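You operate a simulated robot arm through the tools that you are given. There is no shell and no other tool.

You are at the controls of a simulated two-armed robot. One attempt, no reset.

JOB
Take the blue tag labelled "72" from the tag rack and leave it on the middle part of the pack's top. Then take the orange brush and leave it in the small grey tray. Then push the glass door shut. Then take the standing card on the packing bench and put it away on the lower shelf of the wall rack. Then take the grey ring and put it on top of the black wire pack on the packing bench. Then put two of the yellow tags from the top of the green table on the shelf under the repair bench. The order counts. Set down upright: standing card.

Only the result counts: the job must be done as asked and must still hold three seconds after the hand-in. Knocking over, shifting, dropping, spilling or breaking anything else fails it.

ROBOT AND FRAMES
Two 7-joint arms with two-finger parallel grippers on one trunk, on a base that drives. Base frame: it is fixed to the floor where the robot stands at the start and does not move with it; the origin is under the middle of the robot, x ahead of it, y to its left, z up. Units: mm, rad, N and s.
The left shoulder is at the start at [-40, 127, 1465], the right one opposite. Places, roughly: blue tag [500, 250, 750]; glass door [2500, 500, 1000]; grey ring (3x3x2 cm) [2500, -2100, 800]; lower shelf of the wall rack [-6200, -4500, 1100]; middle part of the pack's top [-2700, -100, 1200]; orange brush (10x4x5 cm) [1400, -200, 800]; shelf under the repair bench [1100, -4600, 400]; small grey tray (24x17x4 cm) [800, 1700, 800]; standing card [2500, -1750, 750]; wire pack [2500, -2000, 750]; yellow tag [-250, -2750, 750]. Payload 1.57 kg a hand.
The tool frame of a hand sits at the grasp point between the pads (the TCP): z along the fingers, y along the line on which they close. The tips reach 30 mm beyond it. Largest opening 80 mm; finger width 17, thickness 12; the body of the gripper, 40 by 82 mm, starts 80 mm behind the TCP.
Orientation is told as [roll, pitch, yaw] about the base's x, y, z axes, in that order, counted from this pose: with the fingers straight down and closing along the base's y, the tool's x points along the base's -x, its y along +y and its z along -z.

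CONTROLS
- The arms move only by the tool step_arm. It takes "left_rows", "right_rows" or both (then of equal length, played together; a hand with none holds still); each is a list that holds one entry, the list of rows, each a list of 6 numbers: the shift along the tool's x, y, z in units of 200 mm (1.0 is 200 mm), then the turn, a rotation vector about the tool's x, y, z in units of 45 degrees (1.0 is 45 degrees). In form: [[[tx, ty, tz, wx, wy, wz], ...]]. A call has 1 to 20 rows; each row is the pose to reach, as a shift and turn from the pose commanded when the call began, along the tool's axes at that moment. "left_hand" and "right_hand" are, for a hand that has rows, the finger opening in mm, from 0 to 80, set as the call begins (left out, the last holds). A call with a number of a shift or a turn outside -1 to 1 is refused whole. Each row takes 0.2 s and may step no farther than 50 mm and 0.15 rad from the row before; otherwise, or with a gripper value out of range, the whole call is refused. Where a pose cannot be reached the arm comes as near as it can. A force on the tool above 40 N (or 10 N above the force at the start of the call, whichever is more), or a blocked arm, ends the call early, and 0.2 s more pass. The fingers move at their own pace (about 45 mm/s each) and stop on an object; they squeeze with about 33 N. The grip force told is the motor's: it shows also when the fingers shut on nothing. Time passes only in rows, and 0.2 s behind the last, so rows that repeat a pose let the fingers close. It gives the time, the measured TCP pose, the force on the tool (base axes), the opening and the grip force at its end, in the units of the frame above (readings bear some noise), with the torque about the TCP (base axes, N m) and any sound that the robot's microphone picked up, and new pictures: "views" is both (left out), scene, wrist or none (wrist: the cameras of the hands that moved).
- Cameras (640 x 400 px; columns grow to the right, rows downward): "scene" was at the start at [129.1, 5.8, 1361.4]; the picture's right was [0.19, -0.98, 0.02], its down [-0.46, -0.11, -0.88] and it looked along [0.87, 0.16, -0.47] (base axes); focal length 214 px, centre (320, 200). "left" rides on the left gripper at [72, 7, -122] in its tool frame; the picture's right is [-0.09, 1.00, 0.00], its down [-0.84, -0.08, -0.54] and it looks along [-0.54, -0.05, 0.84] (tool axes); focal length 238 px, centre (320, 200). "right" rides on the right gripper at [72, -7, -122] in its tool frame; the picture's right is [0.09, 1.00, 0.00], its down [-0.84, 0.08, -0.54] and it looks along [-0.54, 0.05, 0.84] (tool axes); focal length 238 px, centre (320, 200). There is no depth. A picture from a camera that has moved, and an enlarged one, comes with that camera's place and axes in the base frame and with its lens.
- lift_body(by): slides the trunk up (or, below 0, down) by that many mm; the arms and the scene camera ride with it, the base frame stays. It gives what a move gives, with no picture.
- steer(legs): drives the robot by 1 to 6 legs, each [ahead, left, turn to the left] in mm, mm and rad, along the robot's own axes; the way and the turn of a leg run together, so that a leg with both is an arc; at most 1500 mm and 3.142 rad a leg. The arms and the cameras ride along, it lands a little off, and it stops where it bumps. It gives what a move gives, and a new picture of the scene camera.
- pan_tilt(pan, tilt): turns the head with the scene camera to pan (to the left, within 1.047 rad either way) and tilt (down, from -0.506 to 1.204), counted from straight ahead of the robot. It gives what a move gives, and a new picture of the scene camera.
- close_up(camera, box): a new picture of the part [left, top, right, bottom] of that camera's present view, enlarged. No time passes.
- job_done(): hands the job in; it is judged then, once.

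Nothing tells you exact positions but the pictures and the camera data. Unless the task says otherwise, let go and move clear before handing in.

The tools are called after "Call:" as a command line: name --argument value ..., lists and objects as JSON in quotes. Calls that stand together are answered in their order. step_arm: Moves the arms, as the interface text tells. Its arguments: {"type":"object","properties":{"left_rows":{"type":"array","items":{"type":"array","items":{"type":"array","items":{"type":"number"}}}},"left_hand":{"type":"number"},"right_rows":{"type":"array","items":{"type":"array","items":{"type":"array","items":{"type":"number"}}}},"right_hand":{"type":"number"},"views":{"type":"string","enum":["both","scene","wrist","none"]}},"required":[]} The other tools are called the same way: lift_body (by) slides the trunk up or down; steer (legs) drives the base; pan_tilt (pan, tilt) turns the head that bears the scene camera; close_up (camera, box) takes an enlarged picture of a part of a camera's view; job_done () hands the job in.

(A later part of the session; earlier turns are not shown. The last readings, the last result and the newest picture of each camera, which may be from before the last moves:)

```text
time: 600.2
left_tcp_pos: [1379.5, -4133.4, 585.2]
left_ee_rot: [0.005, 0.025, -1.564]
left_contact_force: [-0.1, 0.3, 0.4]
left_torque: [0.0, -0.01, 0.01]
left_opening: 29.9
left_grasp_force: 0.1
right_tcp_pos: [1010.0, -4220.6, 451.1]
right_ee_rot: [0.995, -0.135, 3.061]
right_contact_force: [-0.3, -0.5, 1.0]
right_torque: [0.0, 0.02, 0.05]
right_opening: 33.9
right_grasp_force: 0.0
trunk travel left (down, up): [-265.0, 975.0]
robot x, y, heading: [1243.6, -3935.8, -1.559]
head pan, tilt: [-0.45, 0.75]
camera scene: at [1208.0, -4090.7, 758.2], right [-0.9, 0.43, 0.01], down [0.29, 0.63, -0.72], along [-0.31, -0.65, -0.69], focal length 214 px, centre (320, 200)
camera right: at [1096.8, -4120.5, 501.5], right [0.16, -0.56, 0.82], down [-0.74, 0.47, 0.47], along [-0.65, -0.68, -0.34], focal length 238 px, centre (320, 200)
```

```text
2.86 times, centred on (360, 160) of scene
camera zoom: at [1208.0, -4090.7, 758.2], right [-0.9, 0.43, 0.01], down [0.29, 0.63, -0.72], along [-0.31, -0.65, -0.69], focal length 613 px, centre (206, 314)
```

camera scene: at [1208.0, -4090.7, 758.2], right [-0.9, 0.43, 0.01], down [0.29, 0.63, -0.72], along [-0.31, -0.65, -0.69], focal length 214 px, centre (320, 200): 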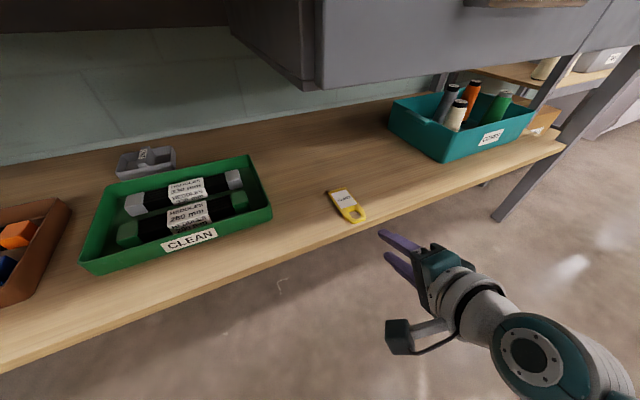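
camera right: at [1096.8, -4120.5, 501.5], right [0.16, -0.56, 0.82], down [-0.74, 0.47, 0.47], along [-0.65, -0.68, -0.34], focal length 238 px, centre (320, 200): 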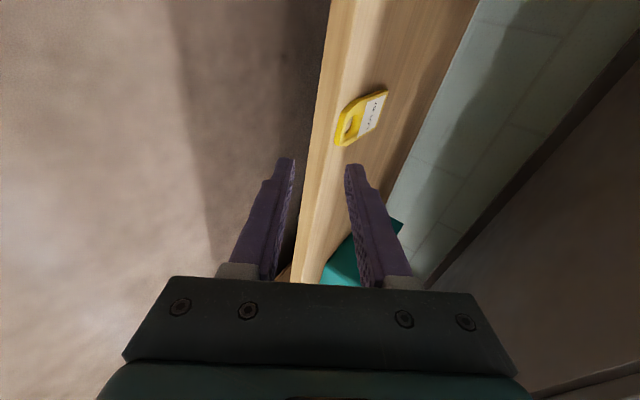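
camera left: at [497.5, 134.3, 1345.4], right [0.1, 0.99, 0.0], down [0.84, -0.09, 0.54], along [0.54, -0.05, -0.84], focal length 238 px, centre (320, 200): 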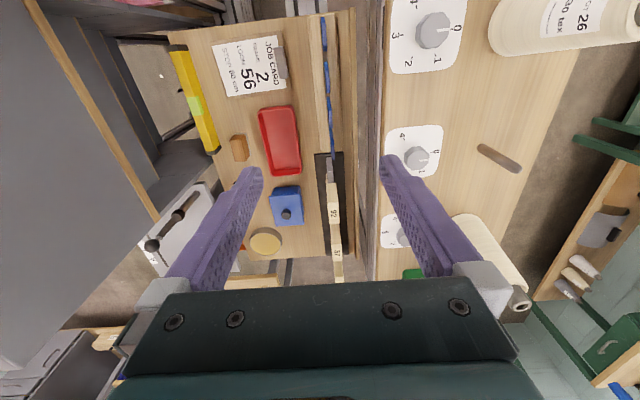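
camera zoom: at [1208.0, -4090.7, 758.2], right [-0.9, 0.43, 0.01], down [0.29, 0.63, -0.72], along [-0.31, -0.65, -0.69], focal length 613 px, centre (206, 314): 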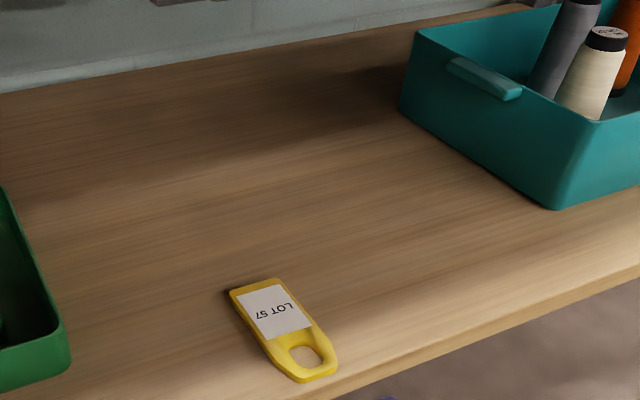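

The first yellow tag lies flat on the shelf. I'll back off, raise the trunk, straighten the hand and return for a second tag.

Call:
steer --legs '[[-380, 0, 0]]'

Call:
lift_body --by 650

Call:
step_arm --right_rows '[[[0, 0.03, 0.02, 0.15, 0, 0], [0, 0.06, 0.04, 0.3, 0, 0], [0, 0.1, 0.06, 0.45, 0, 0], [0, 0.13, 0.08, 0.6, 0, 0], [0, 0.16, 0.1, 0.75, 0, 0], [0, 0.2, 0.12, 0.9, 0, 0]]]' --right_hand 36 --views "none"

```text
time: 602.6
left_tcp_pos: [1376.6, -3778.1, 588.5]
left_ee_rot: [0.006, 0.005, -1.564]
left_contact_force: [0.0, -0.2, -0.2]
left_torque: [-0.03, -0.01, 0.01]
left_opening: 30.1
left_grasp_force: 0.0
right_tcp_pos: [1012.5, -3862.3, 452.7]
right_ee_rot: [1.003, -0.129, 3.07]
right_contact_force: [-0.3, 0.8, -0.5]
right_torque: [0.01, 0.01, 0.0]
right_opening: 34.2
right_grasp_force: 0.1
trunk travel left (down, up): [-265.0, 975.0]
robot x, y, heading: [1237.0, -3557.5, -1.564]
head pan, tilt: [-0.45, 0.75]
camera scene: at [1205.5, -3732.4, 761.1], right [-0.9, 0.43, 0.0], down [0.29, 0.62, -0.73], along [-0.31, -0.66, -0.68], focal length 214 px, centre (320, 200)
```

scene: 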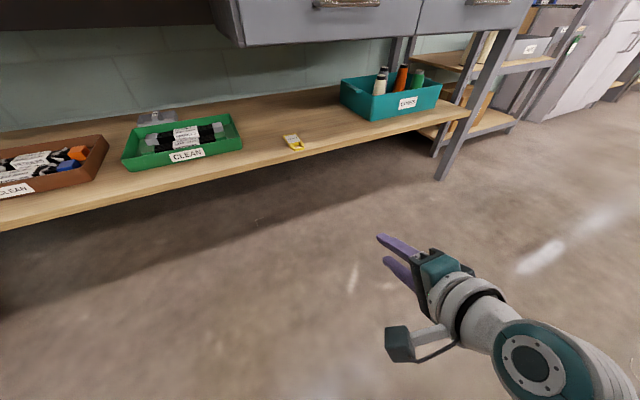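

```text
refused: 650 is not a number from -400 to 400
```

```text
time: 603.1
left_tcp_pos: [1377.2, -3779.1, 589.3]
left_ee_rot: [0.007, 0.004, -1.564]
left_contact_force: [0.6, 0.3, 0.2]
left_torque: [0.02, -0.01, -0.03]
left_opening: 29.9
left_grasp_force: 0.0
right_tcp_pos: [970.5, -3872.5, 461.9]
right_ee_rot: [0.83, -0.269, 3.133]
right_contact_force: [0.8, 0.4, -0.1]
right_torque: [-0.01, -0.02, 0.02]
right_opening: 36.1
right_grasp_force: 0.0
trunk travel left (down, up): [-265.0, 975.0]
robot x, y, heading: [1239.8, -3560.1, -1.561]
head pan, tilt: [-0.45, 0.75]
stopped in row 2 (right hand): the arm was blocked; the commanded pose is now the measured one
```

Call:
pan_tilt --pan 0.1 --tilt 0.6

Call:
lift_body --by 350

Call:
lift_body --by 300

Call:
step_arm --right_rows '[[[-0.05, 0.05, 0.1, 0.1, 0.05, 0], [-0.1, 0.1, 0.2, 0.2, 0.1, 0], [-0.15, 0.15, 0.3, 0.3, 0.15, 0], [-0.15, 0.2, 0.4, 0.45, 0.2, 0], [-0.15, 0.2, 0.4, 0.6, 0.25, 0], [-0.15, 0.2, 0.4, 0.75, 0.3, 0], [-0.15, 0.2, 0.4, 0.9, 0.33, 0]]]' --right_hand 36 --views "none"

```text
time: 604.1
left_tcp_pos: [1376.7, -3777.6, 589.5]
left_ee_rot: [0.006, 0.006, -1.564]
left_contact_force: [-0.3, -0.3, 0.5]
left_torque: [0.03, -0.01, -0.03]
left_opening: 29.6
left_grasp_force: 0.0
right_tcp_pos: [969.6, -3872.7, 462.3]
right_ee_rot: [0.829, -0.268, 3.137]
right_contact_force: [0.5, -0.2, 0.4]
right_torque: [0.0, 0.03, -0.02]
right_opening: 36.0
right_grasp_force: 0.1
trunk travel left (down, up): [-265.0, 975.0]
robot x, y, heading: [1239.3, -3558.9, -1.559]
head pan, tilt: [0.099, 0.6]
camera scene: at [1250.3, -3745.2, 773.9], right [-0.99, -0.11, 0.0], down [-0.06, 0.56, -0.82], along [0.09, -0.82, -0.57], focal length 214 px, centre (320, 200)
```

scene: 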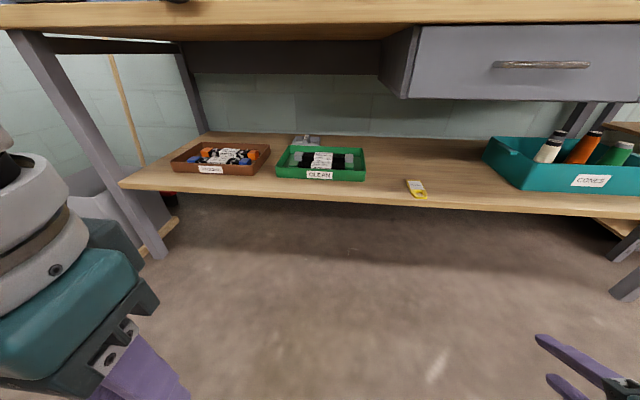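

```text
time: 607.5
left_tcp_pos: [1377.7, -3778.7, 939.6]
left_ee_rot: [0.005, 0.004, -1.564]
left_contact_force: [0.3, 0.9, 0.3]
left_torque: [0.02, -0.01, -0.01]
left_opening: 30.0
left_grasp_force: 0.0
right_tcp_pos: [970.3, -3872.0, 811.8]
right_ee_rot: [0.829, -0.267, 3.136]
right_contact_force: [-0.2, 0.7, -0.2]
right_torque: [0.02, 0.03, 0.01]
right_opening: 36.0
right_grasp_force: 0.1
trunk travel left (down, up): [-615.0, 625.0]
robot x, y, heading: [1238.8, -3559.0, -1.564]
head pan, tilt: [0.099, 0.6]
```

```text
time: 610.5
left_tcp_pos: [1378.0, -3778.8, 1238.9]
left_ee_rot: [0.006, 0.005, -1.564]
left_contact_force: [-0.8, 0.0, -0.3]
left_torque: [-0.02, -0.01, 0.04]
left_opening: 29.8
left_grasp_force: 0.0
right_tcp_pos: [969.6, -3871.5, 1112.7]
right_ee_rot: [0.829, -0.268, 3.137]
right_contact_force: [0.6, -0.1, 0.3]
right_torque: [0.01, 0.04, 0.02]
right_opening: 36.1
right_grasp_force: 0.1
trunk travel left (down, up): [-915.0, 325.0]
robot x, y, heading: [1236.1, -3558.5, -1.561]
head pan, tilt: [0.099, 0.6]
```

```text
time: 612.1
left_tcp_pos: [1377.5, -3778.1, 1238.5]
left_ee_rot: [0.006, 0.003, -1.563]
left_contact_force: [0.2, 0.0, -1.1]
left_torque: [-0.01, 0.04, -0.01]
left_opening: 30.0
left_grasp_force: 0.0
right_tcp_pos: [936.5, -3955.9, 1093.9]
right_ee_rot: [0.099, -0.03, -3.036]
right_contact_force: [0.0, 0.2, -0.3]
right_torque: [-0.03, -0.01, 0.01]
right_opening: 36.0
right_grasp_force: 0.0
trunk travel left (down, up): [-915.0, 325.0]
robot x, y, heading: [1238.2, -3555.2, -1.564]
head pan, tilt: [0.099, 0.6]
```

Call:
steer --legs '[[0, -1000, 0], [0, -650, 0], [0, 0, -1.25], [0, 0, -1.26]]'

Call:
pan_tilt --pan -0.3 --tilt 0.8

```text
time: 626.7
left_tcp_pos: [-639.2, -3473.0, 1238.2]
left_ee_rot: [0.006, 0.005, 2.225]
left_contact_force: [-0.5, 0.0, 0.1]
left_torque: [-0.02, -0.01, 0.0]
left_opening: 30.0
left_grasp_force: 0.1
right_tcp_pos: [-396.9, -3066.0, 1094.5]
right_ee_rot: [0.101, -0.032, 0.754]
right_contact_force: [0.2, 0.6, -0.5]
right_torque: [0.01, -0.03, 0.01]
right_opening: 36.0
right_grasp_force: 0.2
trunk travel left (down, up): [-915.0, 325.0]
robot x, y, heading: [-395.0, -3569.2, 2.228]
head pan, tilt: [0.099, 0.6]
camera scene: at [-517.1, -3420.4, 1423.9], right [0.73, 0.69, 0.0], down [0.39, -0.41, -0.83], along [-0.57, 0.6, -0.56], focal length 214 px, centre (320, 200)
```

scene: 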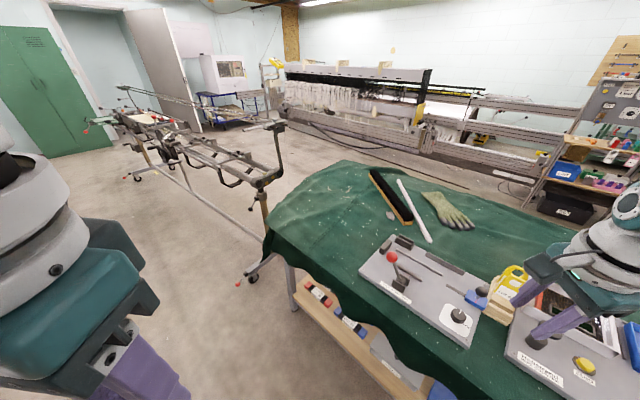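

```text
time: 627.5
left_tcp_pos: [-639.1, -3471.0, 1238.4]
left_ee_rot: [0.004, 0.006, 2.226]
left_contact_force: [0.3, -0.3, 0.5]
left_torque: [0.02, 0.03, 0.02]
left_opening: 30.2
left_grasp_force: 0.1
right_tcp_pos: [-397.0, -3064.3, 1094.8]
right_ee_rot: [0.101, -0.03, 0.753]
right_contact_force: [-0.2, -0.7, -0.6]
right_torque: [0.0, 0.01, 0.0]
right_opening: 35.9
right_grasp_force: 0.1
trunk travel left (down, up): [-915.0, 325.0]
robot x, y, heading: [-395.1, -3568.7, 2.228]
head pan, tilt: [-0.3, 0.799]
camera scene: at [-484.7, -3409.1, 1407.1], right [0.94, 0.35, 0.0], down [0.25, -0.67, -0.7], along [-0.24, 0.65, -0.72], focal length 214 px, centre (320, 200)
```

scene: 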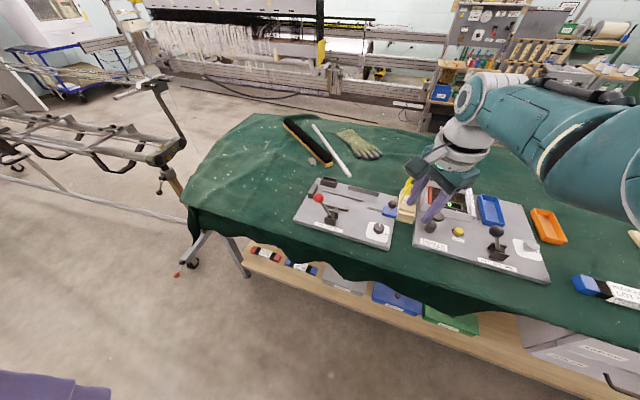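

Call:
steer --legs '[[370, -30, -0.016]]'

Call:
close_up --camera "right" --box '[0, 0, 640, 400]'

```text
time: 629.9
left_tcp_pos: [-835.7, -3157.1, 1239.5]
left_ee_rot: [0.004, 0.005, 2.208]
left_contact_force: [0.7, 0.4, -0.3]
left_torque: [-0.01, -0.02, 0.01]
left_opening: 30.3
left_grasp_force: 0.1
right_tcp_pos: [-586.0, -2753.1, 1094.5]
right_ee_rot: [0.101, -0.031, 0.737]
right_contact_force: [0.8, -0.2, 0.4]
right_torque: [-0.01, -0.01, 0.04]
right_opening: 36.1
right_grasp_force: 0.1
trunk travel left (down, up): [-915.0, 325.0]
robot x, y, heading: [-597.5, -3254.9, 2.208]
head pan, tilt: [-0.3, 0.799]
camera scene: at [-680.8, -3095.5, 1407.0], right [0.94, 0.33, 0.0], down [0.24, -0.68, -0.7], along [-0.23, 0.66, -0.72], focal length 214 px, centre (320, 200)
```

scene: 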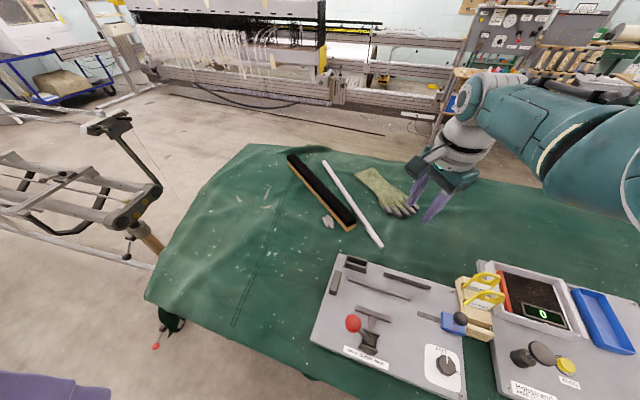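

```text
1.00 times, centred on (320, 200) of right (not enlarged: the box is as wide or as high as the picture)
camera zoom: at [-630.0, -2817.9, 1212.7], right [-0.74, 0.67, 0.1], down [0.59, 0.57, 0.57], along [0.33, 0.48, -0.81], focal length 238 px, centre (320, 200)
```

zoom: 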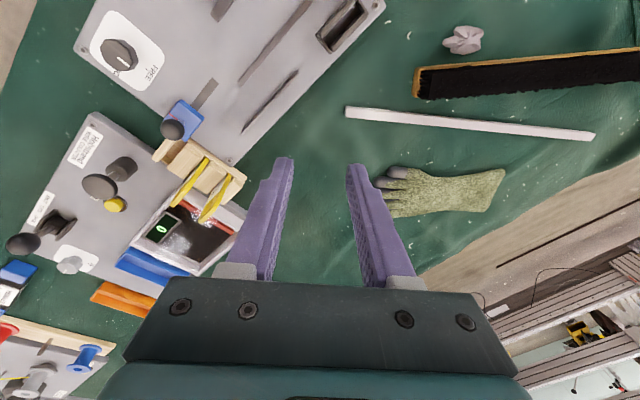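

Call:
step_arm --right_rows '[[[-0.08, -0.11, 0, 0.016, 0.005, 0.118], [-0.16, -0.22, 0, 0.032, 0.01, 0.235], [-0.24, -0.33, 0, 0.048, 0.015, 0.353], [-0.32, -0.44, 0, 0.065, 0.02, 0.47], [-0.4, -0.54, 0, 0.08, 0.025, 0.588], [-0.48, -0.65, 0, 0.097, 0.03, 0.705], [-0.56, -0.76, 0, 0.113, 0.035, 0.823], [-0.64, -0.87, 0, 0.129, 0.04, 0.94], [-0.64, -0.87, 0, 0.129, 0.04, 0.94]]]' --right_hand 36 --views "wrist"

```text
time: 631.9
left_tcp_pos: [-836.1, -3156.6, 1238.5]
left_ee_rot: [0.006, 0.006, 2.208]
left_contact_force: [-1.0, -0.4, 0.1]
left_torque: [-0.02, -0.01, -0.01]
left_opening: 29.9
left_grasp_force: 0.1
right_tcp_pos: [-374.9, -2796.1, 1080.6]
right_ee_rot: [-0.007, 0.04, -0.001]
right_contact_force: [-0.7, 0.7, 0.7]
right_torque: [0.0, -0.02, 0.02]
right_opening: 36.2
right_grasp_force: 0.0
trunk travel left (down, up): [-915.0, 325.0]
robot x, y, heading: [-596.5, -3252.6, 2.209]
head pan, tilt: [-0.3, 0.799]
camera right: at [-442.7, -2801.0, 1205.1], right [-0.09, 1.0, 0.0], down [0.86, 0.08, 0.51], along [0.51, 0.04, -0.86], focal length 238 px, centre (320, 200)
```

right: 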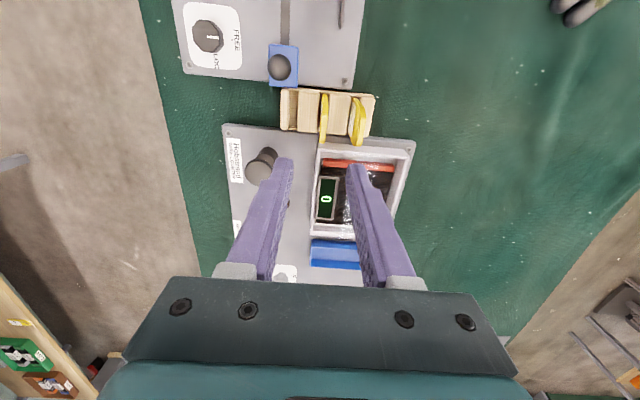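

Call:
step_arm --right_rows '[[[0, 0, -0.15, 0, -0.02, 0], [0, 0, -0.3, 0, -0.05, 0], [0, 0, -0.43, 0, -0.05, 0]]]' --right_hand 36 --views "none"

Call:
lift_body --by -205

Call:
close_up --camera "right" --box '[220, 40, 420, 240]'

```text
time: 632.7
left_tcp_pos: [-836.9, -3156.3, 1238.4]
left_ee_rot: [0.003, 0.006, 2.208]
left_contact_force: [0.1, 1.2, -0.7]
left_torque: [0.04, 0.03, -0.07]
left_opening: 30.0
left_grasp_force: 0.1
right_tcp_pos: [-370.5, -2793.5, 1166.6]
right_ee_rot: [-0.009, -0.003, 0.0]
right_contact_force: [-0.4, -0.7, -0.2]
right_torque: [-0.02, -0.04, -0.02]
right_opening: 35.8
right_grasp_force: 0.0
trunk travel left (down, up): [-915.0, 325.0]
robot x, y, heading: [-596.9, -3252.2, 2.212]
head pan, tilt: [-0.3, 0.799]
```

```text
time: 634.9
left_tcp_pos: [-836.3, -3156.8, 1034.4]
left_ee_rot: [0.005, 0.005, 2.208]
left_contact_force: [-0.3, -0.9, 0.8]
left_torque: [0.03, 0.0, 0.01]
left_opening: 30.1
left_grasp_force: 0.1
right_tcp_pos: [-371.3, -2793.4, 960.5]
right_ee_rot: [-0.007, -0.001, 0.003]
right_contact_force: [-0.7, 0.2, -0.9]
right_torque: [0.01, -0.02, -0.02]
right_opening: 36.0
right_grasp_force: 0.1
trunk travel left (down, up): [-710.0, 530.0]
robot x, y, heading: [-593.5, -3252.3, 2.21]
head pan, tilt: [-0.3, 0.799]
```

```text
2.00 times, centred on (320, 140) of right
camera zoom: at [-443.4, -2799.5, 1083.0], right [-0.09, 1.0, -0.01], down [0.84, 0.08, 0.54], along [0.54, 0.04, -0.84], focal length 477 px, centre (320, 320)
```

zoom: 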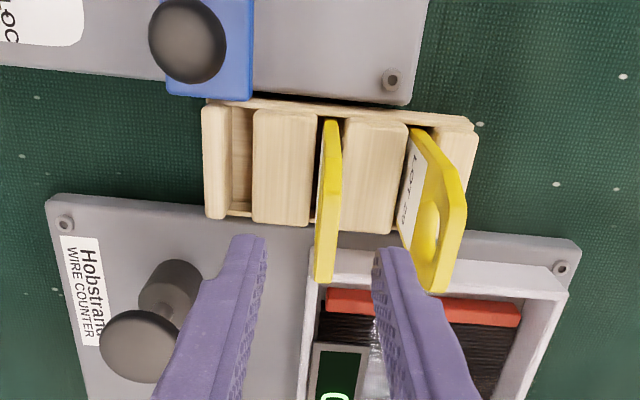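

Call:
step_arm --right_rows '[[[0.015, 0.006, 0.08, 0, 0, 0], [0.015, 0.006, 0.16, 0, 0, 0], [0.015, 0.006, 0.24, 0, 0, 0], [0.015, 0.006, 0.3225, 0, 0, 0], [0.015, 0.006, 0.3225, 0, 0, 0]]]' --right_hand 36 --views "wrist"

Call:
close_up --camera "right" --box '[220, 60, 420, 260]'

Call:
close_up --camera "scene" --box '[440, 180, 620, 340]'

```text
time: 636.1
left_tcp_pos: [-835.9, -3156.8, 1033.9]
left_ee_rot: [0.007, 0.005, 2.207]
left_contact_force: [-0.6, 0.0, -0.6]
left_torque: [0.0, 0.02, -0.03]
left_opening: 30.2
left_grasp_force: 0.1
right_tcp_pos: [-372.5, -2792.6, 895.6]
right_ee_rot: [-0.007, -0.002, 0.0]
right_contact_force: [0.3, -0.2, 0.3]
right_torque: [-0.02, 0.01, -0.05]
right_opening: 36.1
right_grasp_force: 0.1
trunk travel left (down, up): [-710.0, 530.0]
robot x, y, heading: [-594.6, -3250.3, 2.209]
head pan, tilt: [-0.3, 0.799]
camera right: at [-444.6, -2798.5, 1017.5], right [-0.09, 1.0, -0.01], down [0.84, 0.08, 0.54], along [0.54, 0.04, -0.84], focal length 238 px, centre (320, 200)
```

right: 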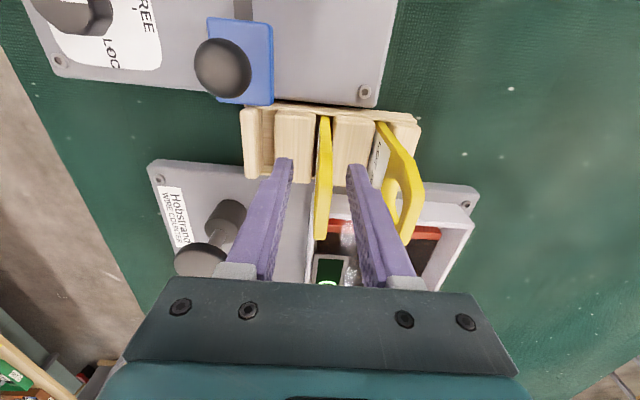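

```text
2.00 times, centred on (320, 160) of right
camera zoom: at [-444.6, -2798.5, 1017.5], right [-0.09, 1.0, -0.01], down [0.84, 0.08, 0.54], along [0.54, 0.04, -0.84], focal length 477 px, centre (320, 280)
```

zoom: 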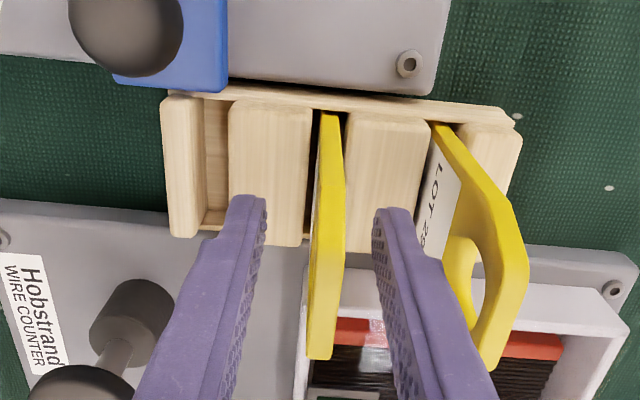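

```text
2.50 times, centred on (530, 260) of scene
camera zoom: at [-680.8, -3095.5, 1202.0], right [0.94, 0.33, 0.0], down [0.24, -0.68, -0.7], along [-0.23, 0.66, -0.72], focal length 536 px, centre (-205, 50)
```

zoom: 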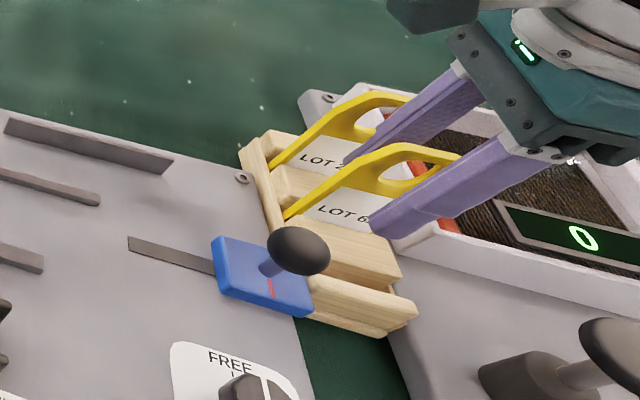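

The second tag (LOT 62) is between the fingers. Closing and lifting straight up.

Call:
step_arm --right_rows '[[[0, 0, 0, 0, 0, 0], [0, 0, 0, 0, 0, 0], [0, 0, 0, 0, 0, 0], [0, 0, 0, 0, 0, 0]]]' --right_hand 0 --views "none"

Call:
step_arm --right_rows '[[[0, 0, -0.05, 0, 0, 0], [0, 0, -0.15, 0, 0, 0], [0, 0, -0.25, 0, 0, 0], [0, 0, -0.4, 0, 0, 0], [0, 0, -0.55, 0, 0, 0], [0, 0, -0.7, 0, 0, 0]]]' --views "both"

Call:
lift_body --by 200

```text
time: 637.1
left_tcp_pos: [-836.2, -3156.2, 1034.8]
left_ee_rot: [0.005, 0.006, 2.208]
left_contact_force: [-0.9, -0.4, -0.5]
left_torque: [0.0, 0.01, 0.01]
left_opening: 30.0
left_grasp_force: 0.1
right_tcp_pos: [-371.1, -2792.3, 895.9]
right_ee_rot: [-0.007, -0.002, 0.002]
right_contact_force: [0.8, 0.1, 0.1]
right_torque: [0.03, -0.02, -0.01]
right_opening: 6.3
right_grasp_force: 25.9
trunk travel left (down, up): [-710.0, 530.0]
robot x, y, heading: [-592.2, -3253.9, 2.209]
head pan, tilt: [-0.3, 0.799]
```

```text
time: 638.5
left_tcp_pos: [-836.1, -3157.0, 1033.6]
left_ee_rot: [0.006, 0.005, 2.208]
left_contact_force: [0.4, 0.3, 0.0]
left_torque: [-0.02, 0.01, -0.01]
left_opening: 29.9
left_grasp_force: 0.0
right_tcp_pos: [-374.2, -2792.5, 1037.6]
right_ee_rot: [-0.008, 0.001, 0.001]
right_contact_force: [0.5, 0.5, -0.5]
right_torque: [0.02, 0.0, 0.0]
right_opening: 6.1
right_grasp_force: 25.9
trunk travel left (down, up): [-710.0, 530.0]
robot x, y, heading: [-597.7, -3253.3, 2.207]
head pan, tilt: [-0.3, 0.799]
camera scene: at [-680.7, -3095.5, 1202.0], right [0.94, 0.33, 0.0], down [0.24, -0.68, -0.7], along [-0.23, 0.66, -0.72], focal length 214 px, centre (320, 200)
camera right: at [-446.3, -2797.7, 1158.8], right [-0.09, 1.0, -0.01], down [0.84, 0.08, 0.54], along [0.54, 0.04, -0.84], focal length 238 px, centre (320, 200)
```

scene: 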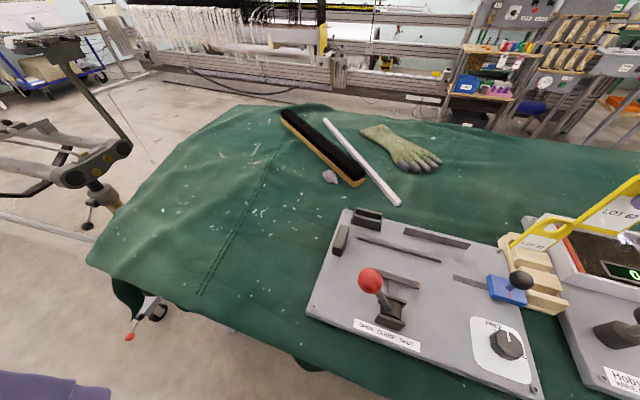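
right: 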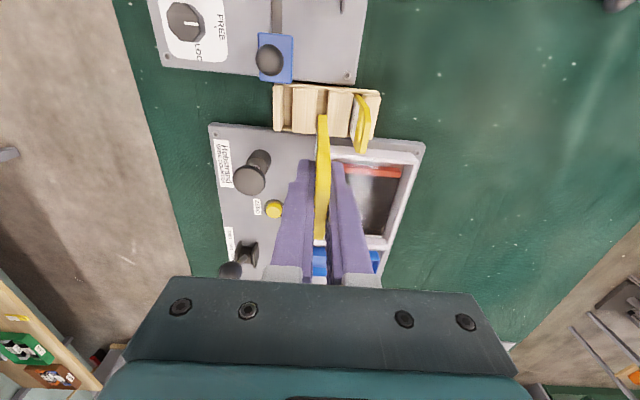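

```text
time: 640.7
left_tcp_pos: [-835.2, -3156.6, 1233.6]
left_ee_rot: [0.006, 0.007, 2.208]
left_contact_force: [0.2, 0.1, -0.6]
left_torque: [-0.01, 0.01, -0.02]
left_opening: 29.9
left_grasp_force: 0.0
right_tcp_pos: [-374.7, -2792.0, 1236.1]
right_ee_rot: [-0.007, 0.0, 0.003]
right_contact_force: [0.0, -0.3, -0.8]
right_torque: [0.02, -0.03, 0.0]
right_opening: 6.0
right_grasp_force: 25.5
trunk travel left (down, up): [-910.0, 330.0]
robot x, y, heading: [-594.9, -3255.5, 2.213]
head pan, tilt: [-0.3, 0.799]
```

Call:
step_arm --right_rows '[[[0.1, -0.005, 0, 0, 0, -0.06], [0.2, -0.01, 0, 0, 0, -0.12], [0.3, -0.015, 0, 0, 0, -0.18], [0.4, -0.02, 0, 0, 0, -0.24], [0.5, -0.025, 0, 0, 0, -0.3], [0.6, -0.03, 0, 0, 0, -0.36], [0.67, -0.035, 0, 0, 0, -0.4]]]' --views "none"

Call:
step_arm --right_rows '[[[0.09, -0.03, 0, 0, 0, -0.06], [0.19, -0.065, 0.05, 0, 0, -0.12], [0.28, -0.1, 0.1, 0, 0, -0.18], [0.38, -0.13, 0.15, 0, 0, -0.24], [0.47, -0.16, 0.2, 0, 0, -0.3], [0.56, -0.19, 0.25, 0, 0, -0.36], [0.63, -0.21, 0.28, 0, 0, -0.4]]]' --views "none"

```text
time: 642.3
left_tcp_pos: [-836.2, -3157.2, 1233.3]
left_ee_rot: [0.005, 0.004, 2.209]
left_contact_force: [-0.5, -0.4, -0.4]
left_torque: [-0.04, 0.0, -0.02]
left_opening: 29.9
left_grasp_force: 0.1
right_tcp_pos: [-507.8, -2799.4, 1236.5]
right_ee_rot: [-0.009, 0.0, 0.313]
right_contact_force: [-0.1, 0.0, 0.1]
right_torque: [0.02, 0.01, 0.02]
right_opening: 6.1
right_grasp_force: 26.0
trunk travel left (down, up): [-910.0, 330.0]
robot x, y, heading: [-594.4, -3248.3, 2.212]
head pan, tilt: [-0.3, 0.799]
```

```text
time: 644.1
left_tcp_pos: [-836.9, -3157.3, 1233.6]
left_ee_rot: [0.005, 0.005, 2.21]
left_contact_force: [0.0, 0.7, -0.9]
left_torque: [0.01, -0.02, -0.04]
left_opening: 30.0
left_grasp_force: 0.0
right_tcp_pos: [-587.2, -2853.0, 1188.7]
right_ee_rot: [0.012, -0.069, 0.591]
right_contact_force: [-0.7, -0.5, -0.3]
right_torque: [0.0, 0.01, -0.01]
right_opening: 6.1
right_grasp_force: 26.3
trunk travel left (down, up): [-910.0, 330.0]
robot x, y, heading: [-595.9, -3251.0, 2.208]
head pan, tilt: [-0.3, 0.799]
stopped in row 7 (right hand): the arm was blocked; the commanded pose is now the measured one
```

Call:
steer --legs '[[-330, 0, 0], [0, 0, 1.25], [0, 0, 1.25], [0, 1000, 0], [0, 500, 0]]'

Call:
pan_tilt --pan 0.1 --tilt 0.6

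Call:
step_arm --right_rows '[[[0.04, 0.08, 0, 0, 0.03, 0], [0.08, 0.16, 0, 0, 0.06, 0], [0.12, 0.24, 0, 0, 0.09, 0], [0.16, 0.32, 0, 0, 0.09, 0], [0.2, 0.4, 0, 0, 0.09, 0], [0.25, 0.45, 0, 0, 0.09, 0]]]' --views "none"

Call:
step_arm --right_rows '[[[0, 0.05, 0, -0.15, 0, 0], [0, 0.1, 0, -0.3, 0, 0], [0, 0.15, 0, -0.45, 0, 0], [0, 0.2, 0, -0.6, 0, 0], [0, 0.25, 0, -0.75, 0, 0], [0, 0.3, 0, -0.9, 0, 0]]]' --views "scene"

```text
time: 659.9
left_tcp_pos: [1240.9, -3691.3, 1233.7]
left_ee_rot: [0.004, 0.007, -1.541]
left_contact_force: [-0.5, 0.6, -0.3]
left_torque: [0.01, -0.01, 0.0]
left_opening: 29.9
left_grasp_force: 0.0
right_tcp_pos: [863.8, -3796.0, 1188.0]
right_ee_rot: [0.01, -0.069, 3.124]
right_contact_force: [0.8, -0.7, -1.0]
right_torque: [0.04, 0.02, -0.02]
right_opening: 6.0
right_grasp_force: 26.3
trunk travel left (down, up): [-910.0, 330.0]
robot x, y, heading: [1095.3, -3474.0, -1.542]
head pan, tilt: [-0.3, 0.799]
camera scene: at [1080.9, -3650.3, 1402.0], right [-0.96, 0.26, 0.0], down [0.19, 0.69, -0.7], along [-0.18, -0.67, -0.72], focal length 214 px, centre (320, 200)
```

scene: 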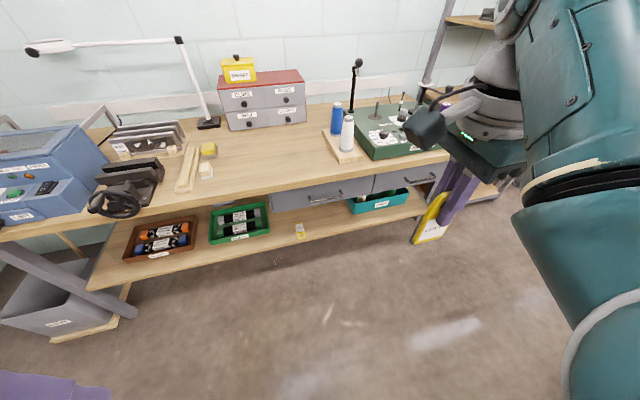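

```text
time: 660.7
left_tcp_pos: [1239.6, -3690.7, 1233.4]
left_ee_rot: [0.007, 0.007, -1.541]
left_contact_force: [0.4, 0.7, 0.3]
left_torque: [-0.01, -0.02, -0.01]
left_opening: 30.0
left_grasp_force: 0.0
right_tcp_pos: [861.7, -3796.3, 1187.4]
right_ee_rot: [0.011, -0.071, 3.12]
right_contact_force: [0.0, 0.5, -0.8]
right_torque: [-0.03, -0.02, -0.02]
right_opening: 6.0
right_grasp_force: 25.8
trunk travel left (down, up): [-910.0, 330.0]
robot x, y, heading: [1100.2, -3475.2, -1.542]
head pan, tilt: [0.099, 0.6]
camera scene: at [1113.8, -3660.1, 1418.9], right [-0.99, -0.13, 0.0], down [-0.07, 0.56, -0.82], along [0.11, -0.82, -0.57], focal length 214 px, centre (320, 200)
```

scene: 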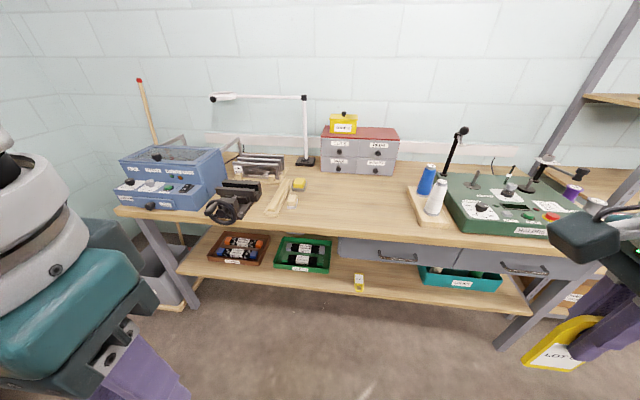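

```text
time: 662.1
left_tcp_pos: [1241.5, -3690.2, 1233.3]
left_ee_rot: [0.004, 0.007, -1.542]
left_contact_force: [0.2, -0.6, 0.0]
left_torque: [0.02, -0.04, 0.01]
left_opening: 30.0
left_grasp_force: 0.1
right_tcp_pos: [913.8, -3886.1, 1185.2]
right_ee_rot: [0.009, 0.003, 3.124]
right_contact_force: [0.9, -0.9, -0.3]
right_torque: [0.01, 0.0, -0.01]
right_opening: 5.9
right_grasp_force: 26.0
trunk travel left (down, up): [-910.0, 330.0]
robot x, y, heading: [1097.6, -3473.1, -1.538]
head pan, tilt: [0.099, 0.6]
```

```text
time: 663.7
left_tcp_pos: [1241.1, -3691.2, 1233.6]
left_ee_rot: [0.005, 0.007, -1.54]
left_contact_force: [0.0, -0.6, 0.5]
left_torque: [-0.01, -0.02, 0.0]
left_opening: 30.1
left_grasp_force: 0.1
right_tcp_pos: [870.8, -3955.4, 1195.0]
right_ee_rot: [0.741, -0.064, 3.083]
right_contact_force: [0.2, 0.2, -0.3]
right_torque: [0.03, -0.02, -0.02]
right_opening: 6.2
right_grasp_force: 25.5
trunk travel left (down, up): [-910.0, 330.0]
robot x, y, heading: [1099.2, -3474.9, -1.538]
head pan, tilt: [0.099, 0.6]
stopped in row 6 (right hand): the arm was blocked; the commanded pose is now the measured one
camera scene: at [1113.8, -3660.1, 1418.9], right [-0.99, -0.13, 0.0], down [-0.07, 0.56, -0.83], along [0.11, -0.82, -0.56], focal length 214 px, centre (320, 200)
```

scene: 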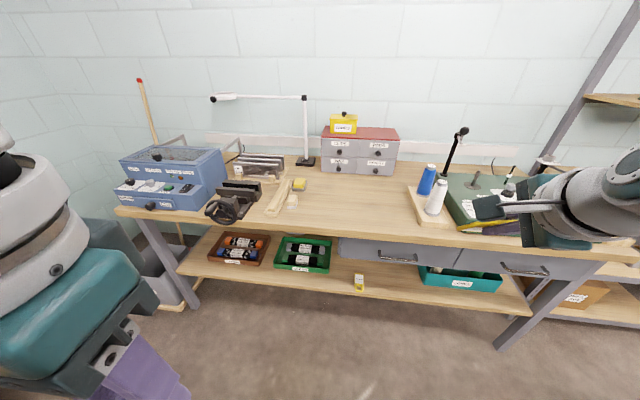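

Call:
step_arm --right_rows '[[[0.1, 0, -0.02, -0.1, 0.02, 0.02], [0.2, 0, -0.05, -0.2, 0.05, 0.05], [0.3, 0, -0.05, -0.3, 0.08, 0.08], [0.3, 0, -0.05, -0.3, 0.08, 0.08]]]' --views "none"

Call:
lift_body --by -350

Call:
lift_body --by -290

Call:
pan_tilt --pan -0.1 --tilt 0.5

```text
time: 664.9
left_tcp_pos: [1240.3, -3691.4, 1233.0]
left_ee_rot: [0.005, 0.005, -1.541]
left_contact_force: [-0.4, -0.3, -0.8]
left_torque: [-0.03, 0.0, -0.02]
left_opening: 30.0
left_grasp_force: 0.2
right_tcp_pos: [892.8, -3955.9, 1202.9]
right_ee_rot: [0.996, -0.066, 3.07]
right_contact_force: [0.4, -0.1, -0.9]
right_torque: [-0.02, 0.0, 0.01]
right_opening: 6.2
right_grasp_force: 26.2
trunk travel left (down, up): [-910.0, 330.0]
robot x, y, heading: [1096.3, -3472.4, -1.542]
head pan, tilt: [0.099, 0.6]
stopped in row 4 (right hand): the arm was blocked; the commanded pose is now the measured one
```

```text
time: 668.3
left_tcp_pos: [1240.1, -3690.1, 884.6]
left_ee_rot: [0.006, 0.005, -1.543]
left_contact_force: [-0.8, 0.2, -0.4]
left_torque: [0.01, 0.03, 0.01]
left_opening: 30.1
left_grasp_force: 0.0
right_tcp_pos: [892.9, -3955.7, 851.7]
right_ee_rot: [0.993, -0.064, 3.07]
right_contact_force: [-1.2, 0.6, -1.2]
right_torque: [0.03, -0.01, -0.01]
right_opening: 6.1
right_grasp_force: 26.5
trunk travel left (down, up): [-560.0, 680.0]
robot x, y, heading: [1099.2, -3475.0, -1.539]
head pan, tilt: [0.099, 0.6]
```

```text
time: 671.3
left_tcp_pos: [1241.2, -3690.7, 593.6]
left_ee_rot: [0.005, 0.006, -1.541]
left_contact_force: [-1.1, -0.6, -0.3]
left_torque: [-0.01, 0.03, 0.02]
left_opening: 30.0
left_grasp_force: 0.1
right_tcp_pos: [892.6, -3955.9, 561.7]
right_ee_rot: [0.995, -0.065, 3.07]
right_contact_force: [-0.2, 0.6, -1.0]
right_torque: [-0.01, 0.02, 0.02]
right_opening: 6.2
right_grasp_force: 26.3
trunk travel left (down, up): [-270.0, 970.0]
robot x, y, heading: [1099.1, -3473.4, -1.546]
head pan, tilt: [0.099, 0.6]
```

```text
time: 672.0
left_tcp_pos: [1240.6, -3690.2, 594.2]
left_ee_rot: [0.004, 0.008, -1.541]
left_contact_force: [-0.3, -0.6, 0.2]
left_torque: [-0.01, 0.05, -0.04]
left_opening: 30.2
left_grasp_force: 0.2
right_tcp_pos: [892.7, -3955.7, 561.8]
right_ee_rot: [0.995, -0.065, 3.07]
right_contact_force: [-0.4, -0.4, 0.4]
right_torque: [0.01, 0.02, 0.01]
right_opening: 6.1
right_grasp_force: 26.0
trunk travel left (down, up): [-270.0, 970.0]
robot x, y, heading: [1097.5, -3473.5, -1.541]
head pan, tilt: [-0.099, 0.499]
camera scene: at [1096.2, -3663.2, 788.0], right [-1.0, 0.07, 0.0], down [0.03, 0.48, -0.88], along [-0.06, -0.88, -0.48], focal length 214 px, centre (320, 200)
```

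scene: 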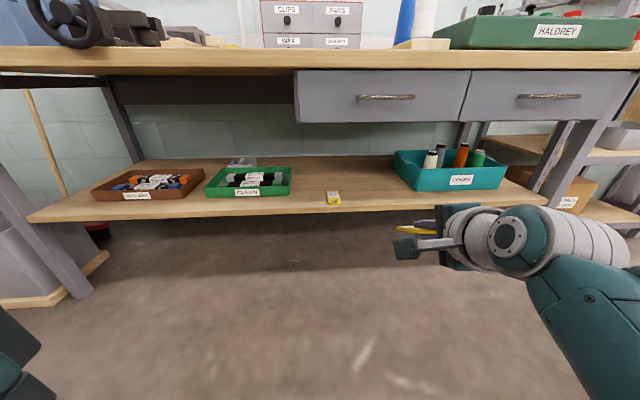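

Call:
steer --legs '[[250, 0, -0.02], [155, 0, 0]]'

Call:
pan_tilt --pan -0.35 --tilt 0.75

```text
time: 674.8
left_tcp_pos: [1242.4, -4096.5, 594.3]
left_ee_rot: [0.006, 0.008, -1.564]
left_contact_force: [0.3, -0.4, 0.4]
left_torque: [0.02, 0.01, 0.01]
left_opening: 30.2
left_grasp_force: 0.0
right_tcp_pos: [888.4, -4353.4, 561.6]
right_ee_rot: [0.996, -0.064, 3.047]
right_contact_force: [0.9, -0.4, -0.8]
right_torque: [0.03, -0.02, 0.01]
right_opening: 6.2
right_grasp_force: 26.0
trunk travel left (down, up): [-270.0, 970.0]
robot x, y, heading: [1103.9, -3875.5, -1.559]
head pan, tilt: [-0.099, 0.499]
camera scene: at [1098.1, -4065.9, 788.0], right [-1.0, 0.09, 0.0], down [0.04, 0.48, -0.88], along [-0.08, -0.87, -0.48], focal length 214 px, centre (320, 200)
```

scene: 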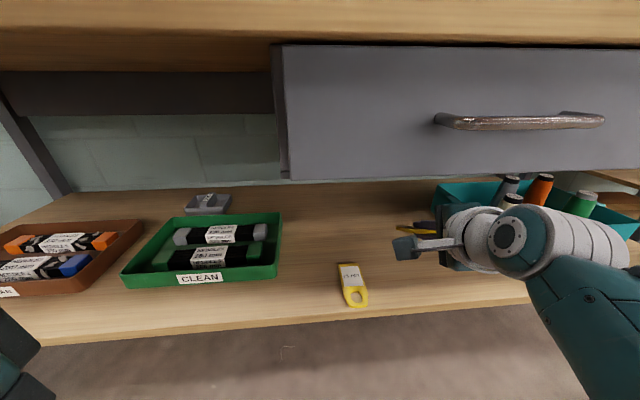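

```text
time: 675.6
left_tcp_pos: [1242.2, -4096.9, 593.8]
left_ee_rot: [0.004, 0.008, -1.564]
left_contact_force: [-0.1, 0.3, -0.1]
left_torque: [-0.01, 0.03, 0.03]
left_opening: 29.9
left_grasp_force: 0.0
right_tcp_pos: [885.7, -4352.1, 561.8]
right_ee_rot: [0.996, -0.067, 3.045]
right_contact_force: [-0.7, -0.5, 0.3]
right_torque: [0.01, 0.0, 0.02]
right_opening: 6.0
right_grasp_force: 26.2
trunk travel left (down, up): [-270.0, 970.0]
robot x, y, heading: [1104.1, -3876.4, -1.561]
head pan, tilt: [-0.351, 0.75]
camera scene: at [1078.6, -4053.5, 766.1], right [-0.94, 0.33, 0.0], down [0.23, 0.64, -0.73], along [-0.24, -0.69, -0.68], focal length 214 px, centre (320, 200)
```

scene: 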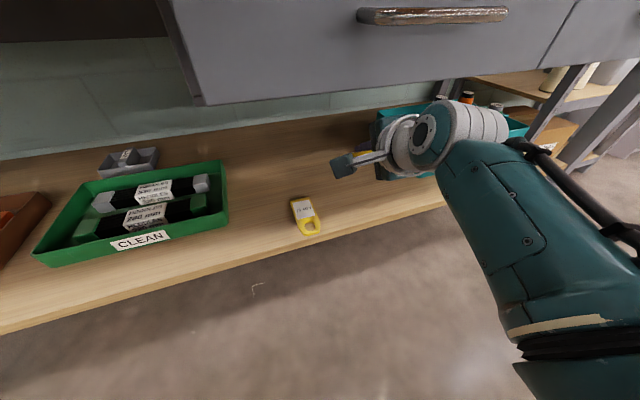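

Call:
step_arm --right_rows '[[[0, -0.03, 0.08, 0, 0, 0], [0, -0.1, 0.13, 0, 0, 0], [0, -0.17, 0.18, 0, 0, 0], [0, -0.24, 0.22, 0, 0, 0], [0, -0.31, 0.27, 0, 0, 0], [0, -0.36, 0.3, 0, 0, 0], [0, -0.385, 0.316, 0, 0, 0], [0, -0.41, 0.332, 0, 0, 0]]]' --views "both"

Call:
close_up --camera "scene" --box '[260, 100, 460, 240]'

```text
time: 677.4
left_tcp_pos: [1241.5, -4095.3, 594.0]
left_ee_rot: [0.005, 0.006, -1.562]
left_contact_force: [0.0, 0.1, -0.2]
left_torque: [0.03, -0.02, 0.01]
left_opening: 29.8
left_grasp_force: 0.0
right_tcp_pos: [879.4, -4364.5, 456.8]
right_ee_rot: [0.993, -0.065, 3.047]
right_contact_force: [-0.4, -0.1, -0.3]
right_torque: [0.02, 0.01, 0.0]
right_opening: 6.3
right_grasp_force: 26.2
trunk travel left (down, up): [-270.0, 970.0]
robot x, y, heading: [1103.9, -3876.8, -1.562]
head pan, tilt: [-0.351, 0.75]
camera scene: at [1078.5, -4053.5, 766.0], right [-0.94, 0.33, 0.0], down [0.23, 0.64, -0.73], along [-0.24, -0.69, -0.68], focal length 214 px, centre (320, 200)
camera right: at [964.4, -4265.8, 512.7], right [0.09, -0.55, 0.83], down [-0.77, 0.49, 0.41], along [-0.63, -0.67, -0.38], focal length 238 px, centre (320, 200)
```

scene: 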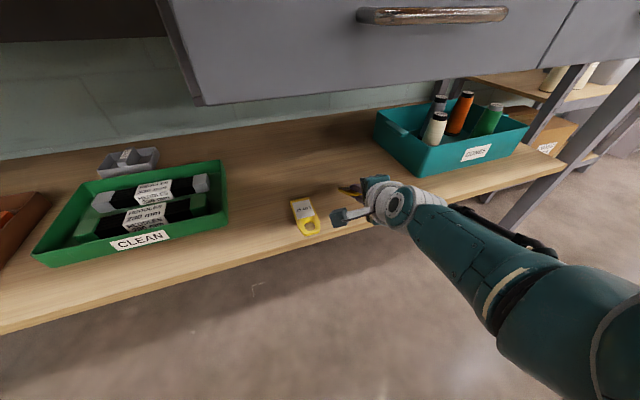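
right: 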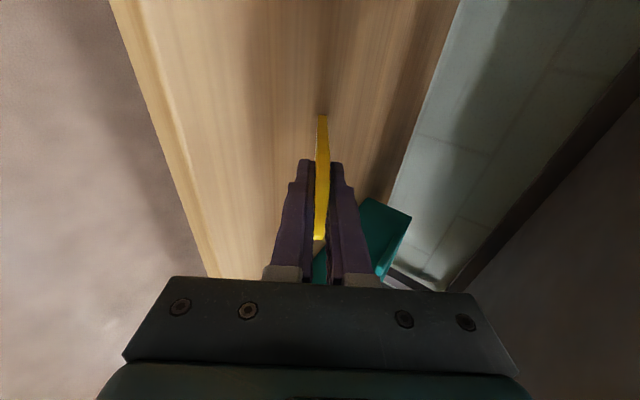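

```text
2.86 times, centred on (360, 170) of scene
camera zoom: at [1078.5, -4053.5, 766.0], right [-0.94, 0.33, 0.0], down [0.23, 0.64, -0.73], along [-0.24, -0.69, -0.68], focal length 613 px, centre (206, 286)
```

zoom: 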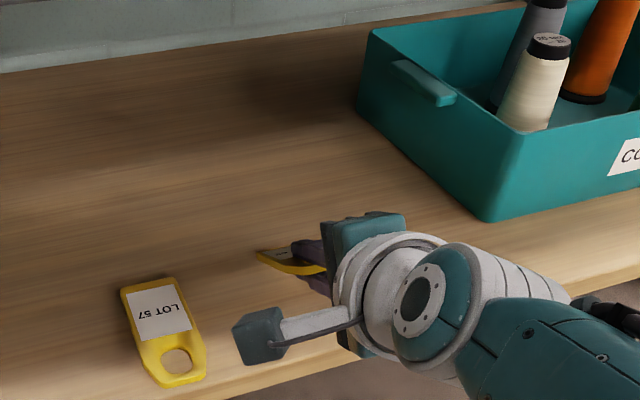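

Call:
step_arm --right_rows '[[[0, -0.017, 0.011, 0, 0, 0], [0, -0.034, 0.022, 0, 0, 0], [0, -0.05, 0.032, 0, 0, 0], [0, -0.06, 0.038, 0, 0, 0]]]' --views "none"

Call:
step_arm --right_rows '[[[0, 0, 0, 0, 0, 0], [0, 0, 0, 0, 0, 0], [0, 0, 0, 0, 0, 0]]]' --right_hand 32 --views "wrist"

Call:
close_up --camera "scene" --box '[260, 100, 460, 240]'

```text
time: 678.4
left_tcp_pos: [1241.3, -4096.4, 592.6]
left_ee_rot: [0.003, 0.003, -1.564]
left_contact_force: [-0.2, 0.0, 0.5]
left_torque: [-0.03, 0.03, 0.02]
left_opening: 30.1
left_grasp_force: 0.1
right_tcp_pos: [877.2, -4366.9, 446.7]
right_ee_rot: [1.004, -0.067, 3.044]
right_contact_force: [1.3, 8.6, 25.9]
right_torque: [-1.54, -0.4, 0.22]
right_opening: 7.8
right_grasp_force: 27.1
trunk travel left (down, up): [-270.0, 970.0]
robot x, y, heading: [1100.6, -3875.3, -1.565]
head pan, tilt: [-0.351, 0.75]
```

```text
time: 679.2
left_tcp_pos: [1242.5, -4096.4, 593.1]
left_ee_rot: [0.005, 0.007, -1.563]
left_contact_force: [0.0, -0.2, -0.2]
left_torque: [-0.01, 0.0, -0.01]
left_opening: 29.9
left_grasp_force: 0.0
right_tcp_pos: [878.5, -4363.1, 442.1]
right_ee_rot: [0.993, -0.064, 3.047]
right_contact_force: [-0.2, 0.8, 0.3]
right_torque: [0.01, 0.0, 0.02]
right_opening: 32.1
right_grasp_force: 0.0
trunk travel left (down, up): [-270.0, 970.0]
robot x, y, heading: [1100.1, -3877.9, -1.564]
head pan, tilt: [-0.351, 0.75]
camera right: at [964.3, -4264.8, 498.5], right [0.09, -0.55, 0.83], down [-0.77, 0.49, 0.41], along [-0.63, -0.67, -0.38], focal length 238 px, centre (320, 200)
```

right: 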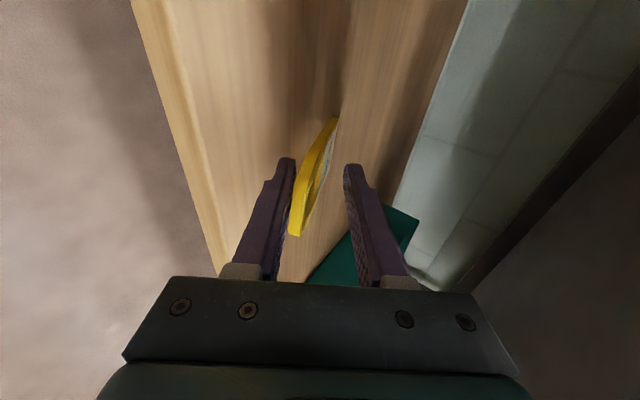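

```text
2.86 times, centred on (360, 170) of scene
camera zoom: at [1078.6, -4053.4, 766.0], right [-0.94, 0.33, 0.0], down [0.23, 0.64, -0.73], along [-0.24, -0.69, -0.68], focal length 613 px, centre (206, 286)
```

zoom: 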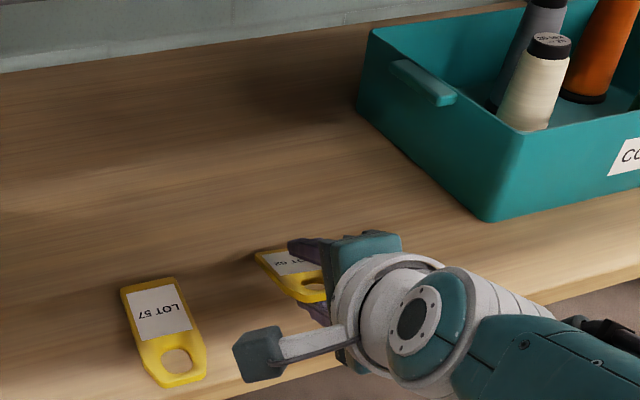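

Call:
step_arm --right_rows '[[[0, -0.07, -0.15, 0, 0, 0], [0, -0.17, -0.32, 0, 0, 0], [0, -0.28, -0.49, 0, 0, 0], [0, -0.39, -0.66, 0, 0, 0]]]' --right_hand 32 --views "both"

Call:
close_up --camera "scene" --box '[260, 100, 460, 240]'

```text
time: 680.2
left_tcp_pos: [1242.2, -4093.8, 592.4]
left_ee_rot: [0.006, 0.009, -1.564]
left_contact_force: [-0.3, 0.1, 0.4]
left_torque: [-0.01, -0.01, 0.0]
left_opening: 29.8
left_grasp_force: 0.1
right_tcp_pos: [873.4, -4214.7, 454.5]
right_ee_rot: [1.012, -0.11, 3.051]
right_contact_force: [0.4, 0.6, -0.5]
right_torque: [0.0, 0.02, -0.01]
right_opening: 32.1
right_grasp_force: 0.1
trunk travel left (down, up): [-270.0, 970.0]
robot x, y, heading: [1105.0, -3874.8, -1.557]
head pan, tilt: [-0.351, 0.75]
camera scene: at [1078.8, -4051.8, 765.8], right [-0.94, 0.33, 0.0], down [0.23, 0.64, -0.73], along [-0.24, -0.69, -0.68], focal length 214 px, centre (320, 200)
camera right: at [961.2, -4116.0, 505.1], right [0.14, -0.54, 0.83], down [-0.75, 0.49, 0.44], along [-0.65, -0.68, -0.34], focal length 238 px, centre (320, 200)
```

scene: 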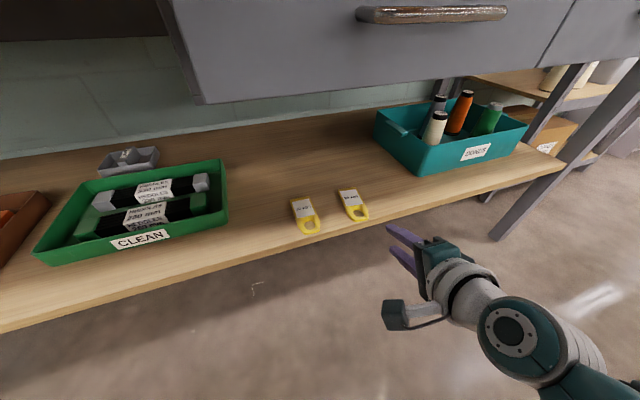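
right: 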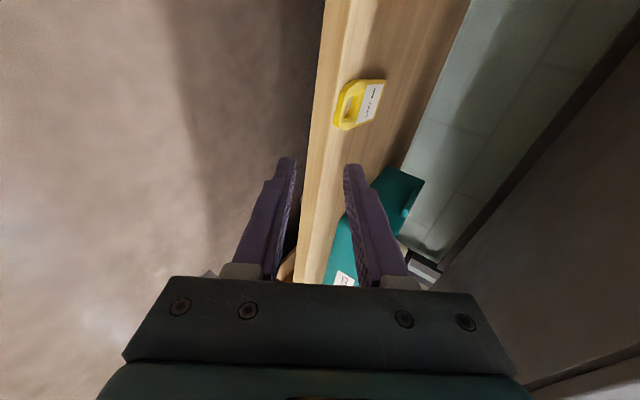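

```text
2.86 times, centred on (360, 170) of scene
camera zoom: at [1078.8, -4051.8, 765.8], right [-0.94, 0.33, 0.0], down [0.23, 0.64, -0.73], along [-0.24, -0.69, -0.68], focal length 613 px, centre (206, 286)
```

zoom: 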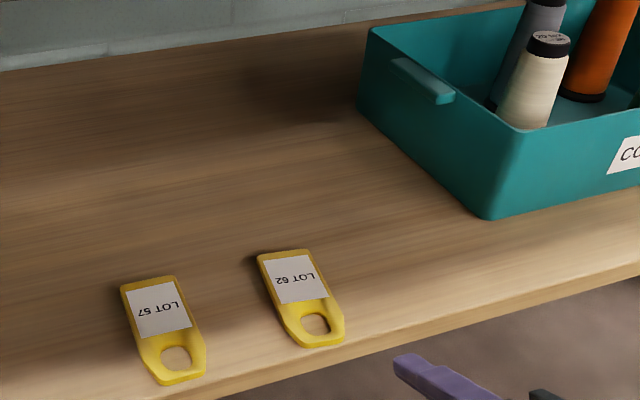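

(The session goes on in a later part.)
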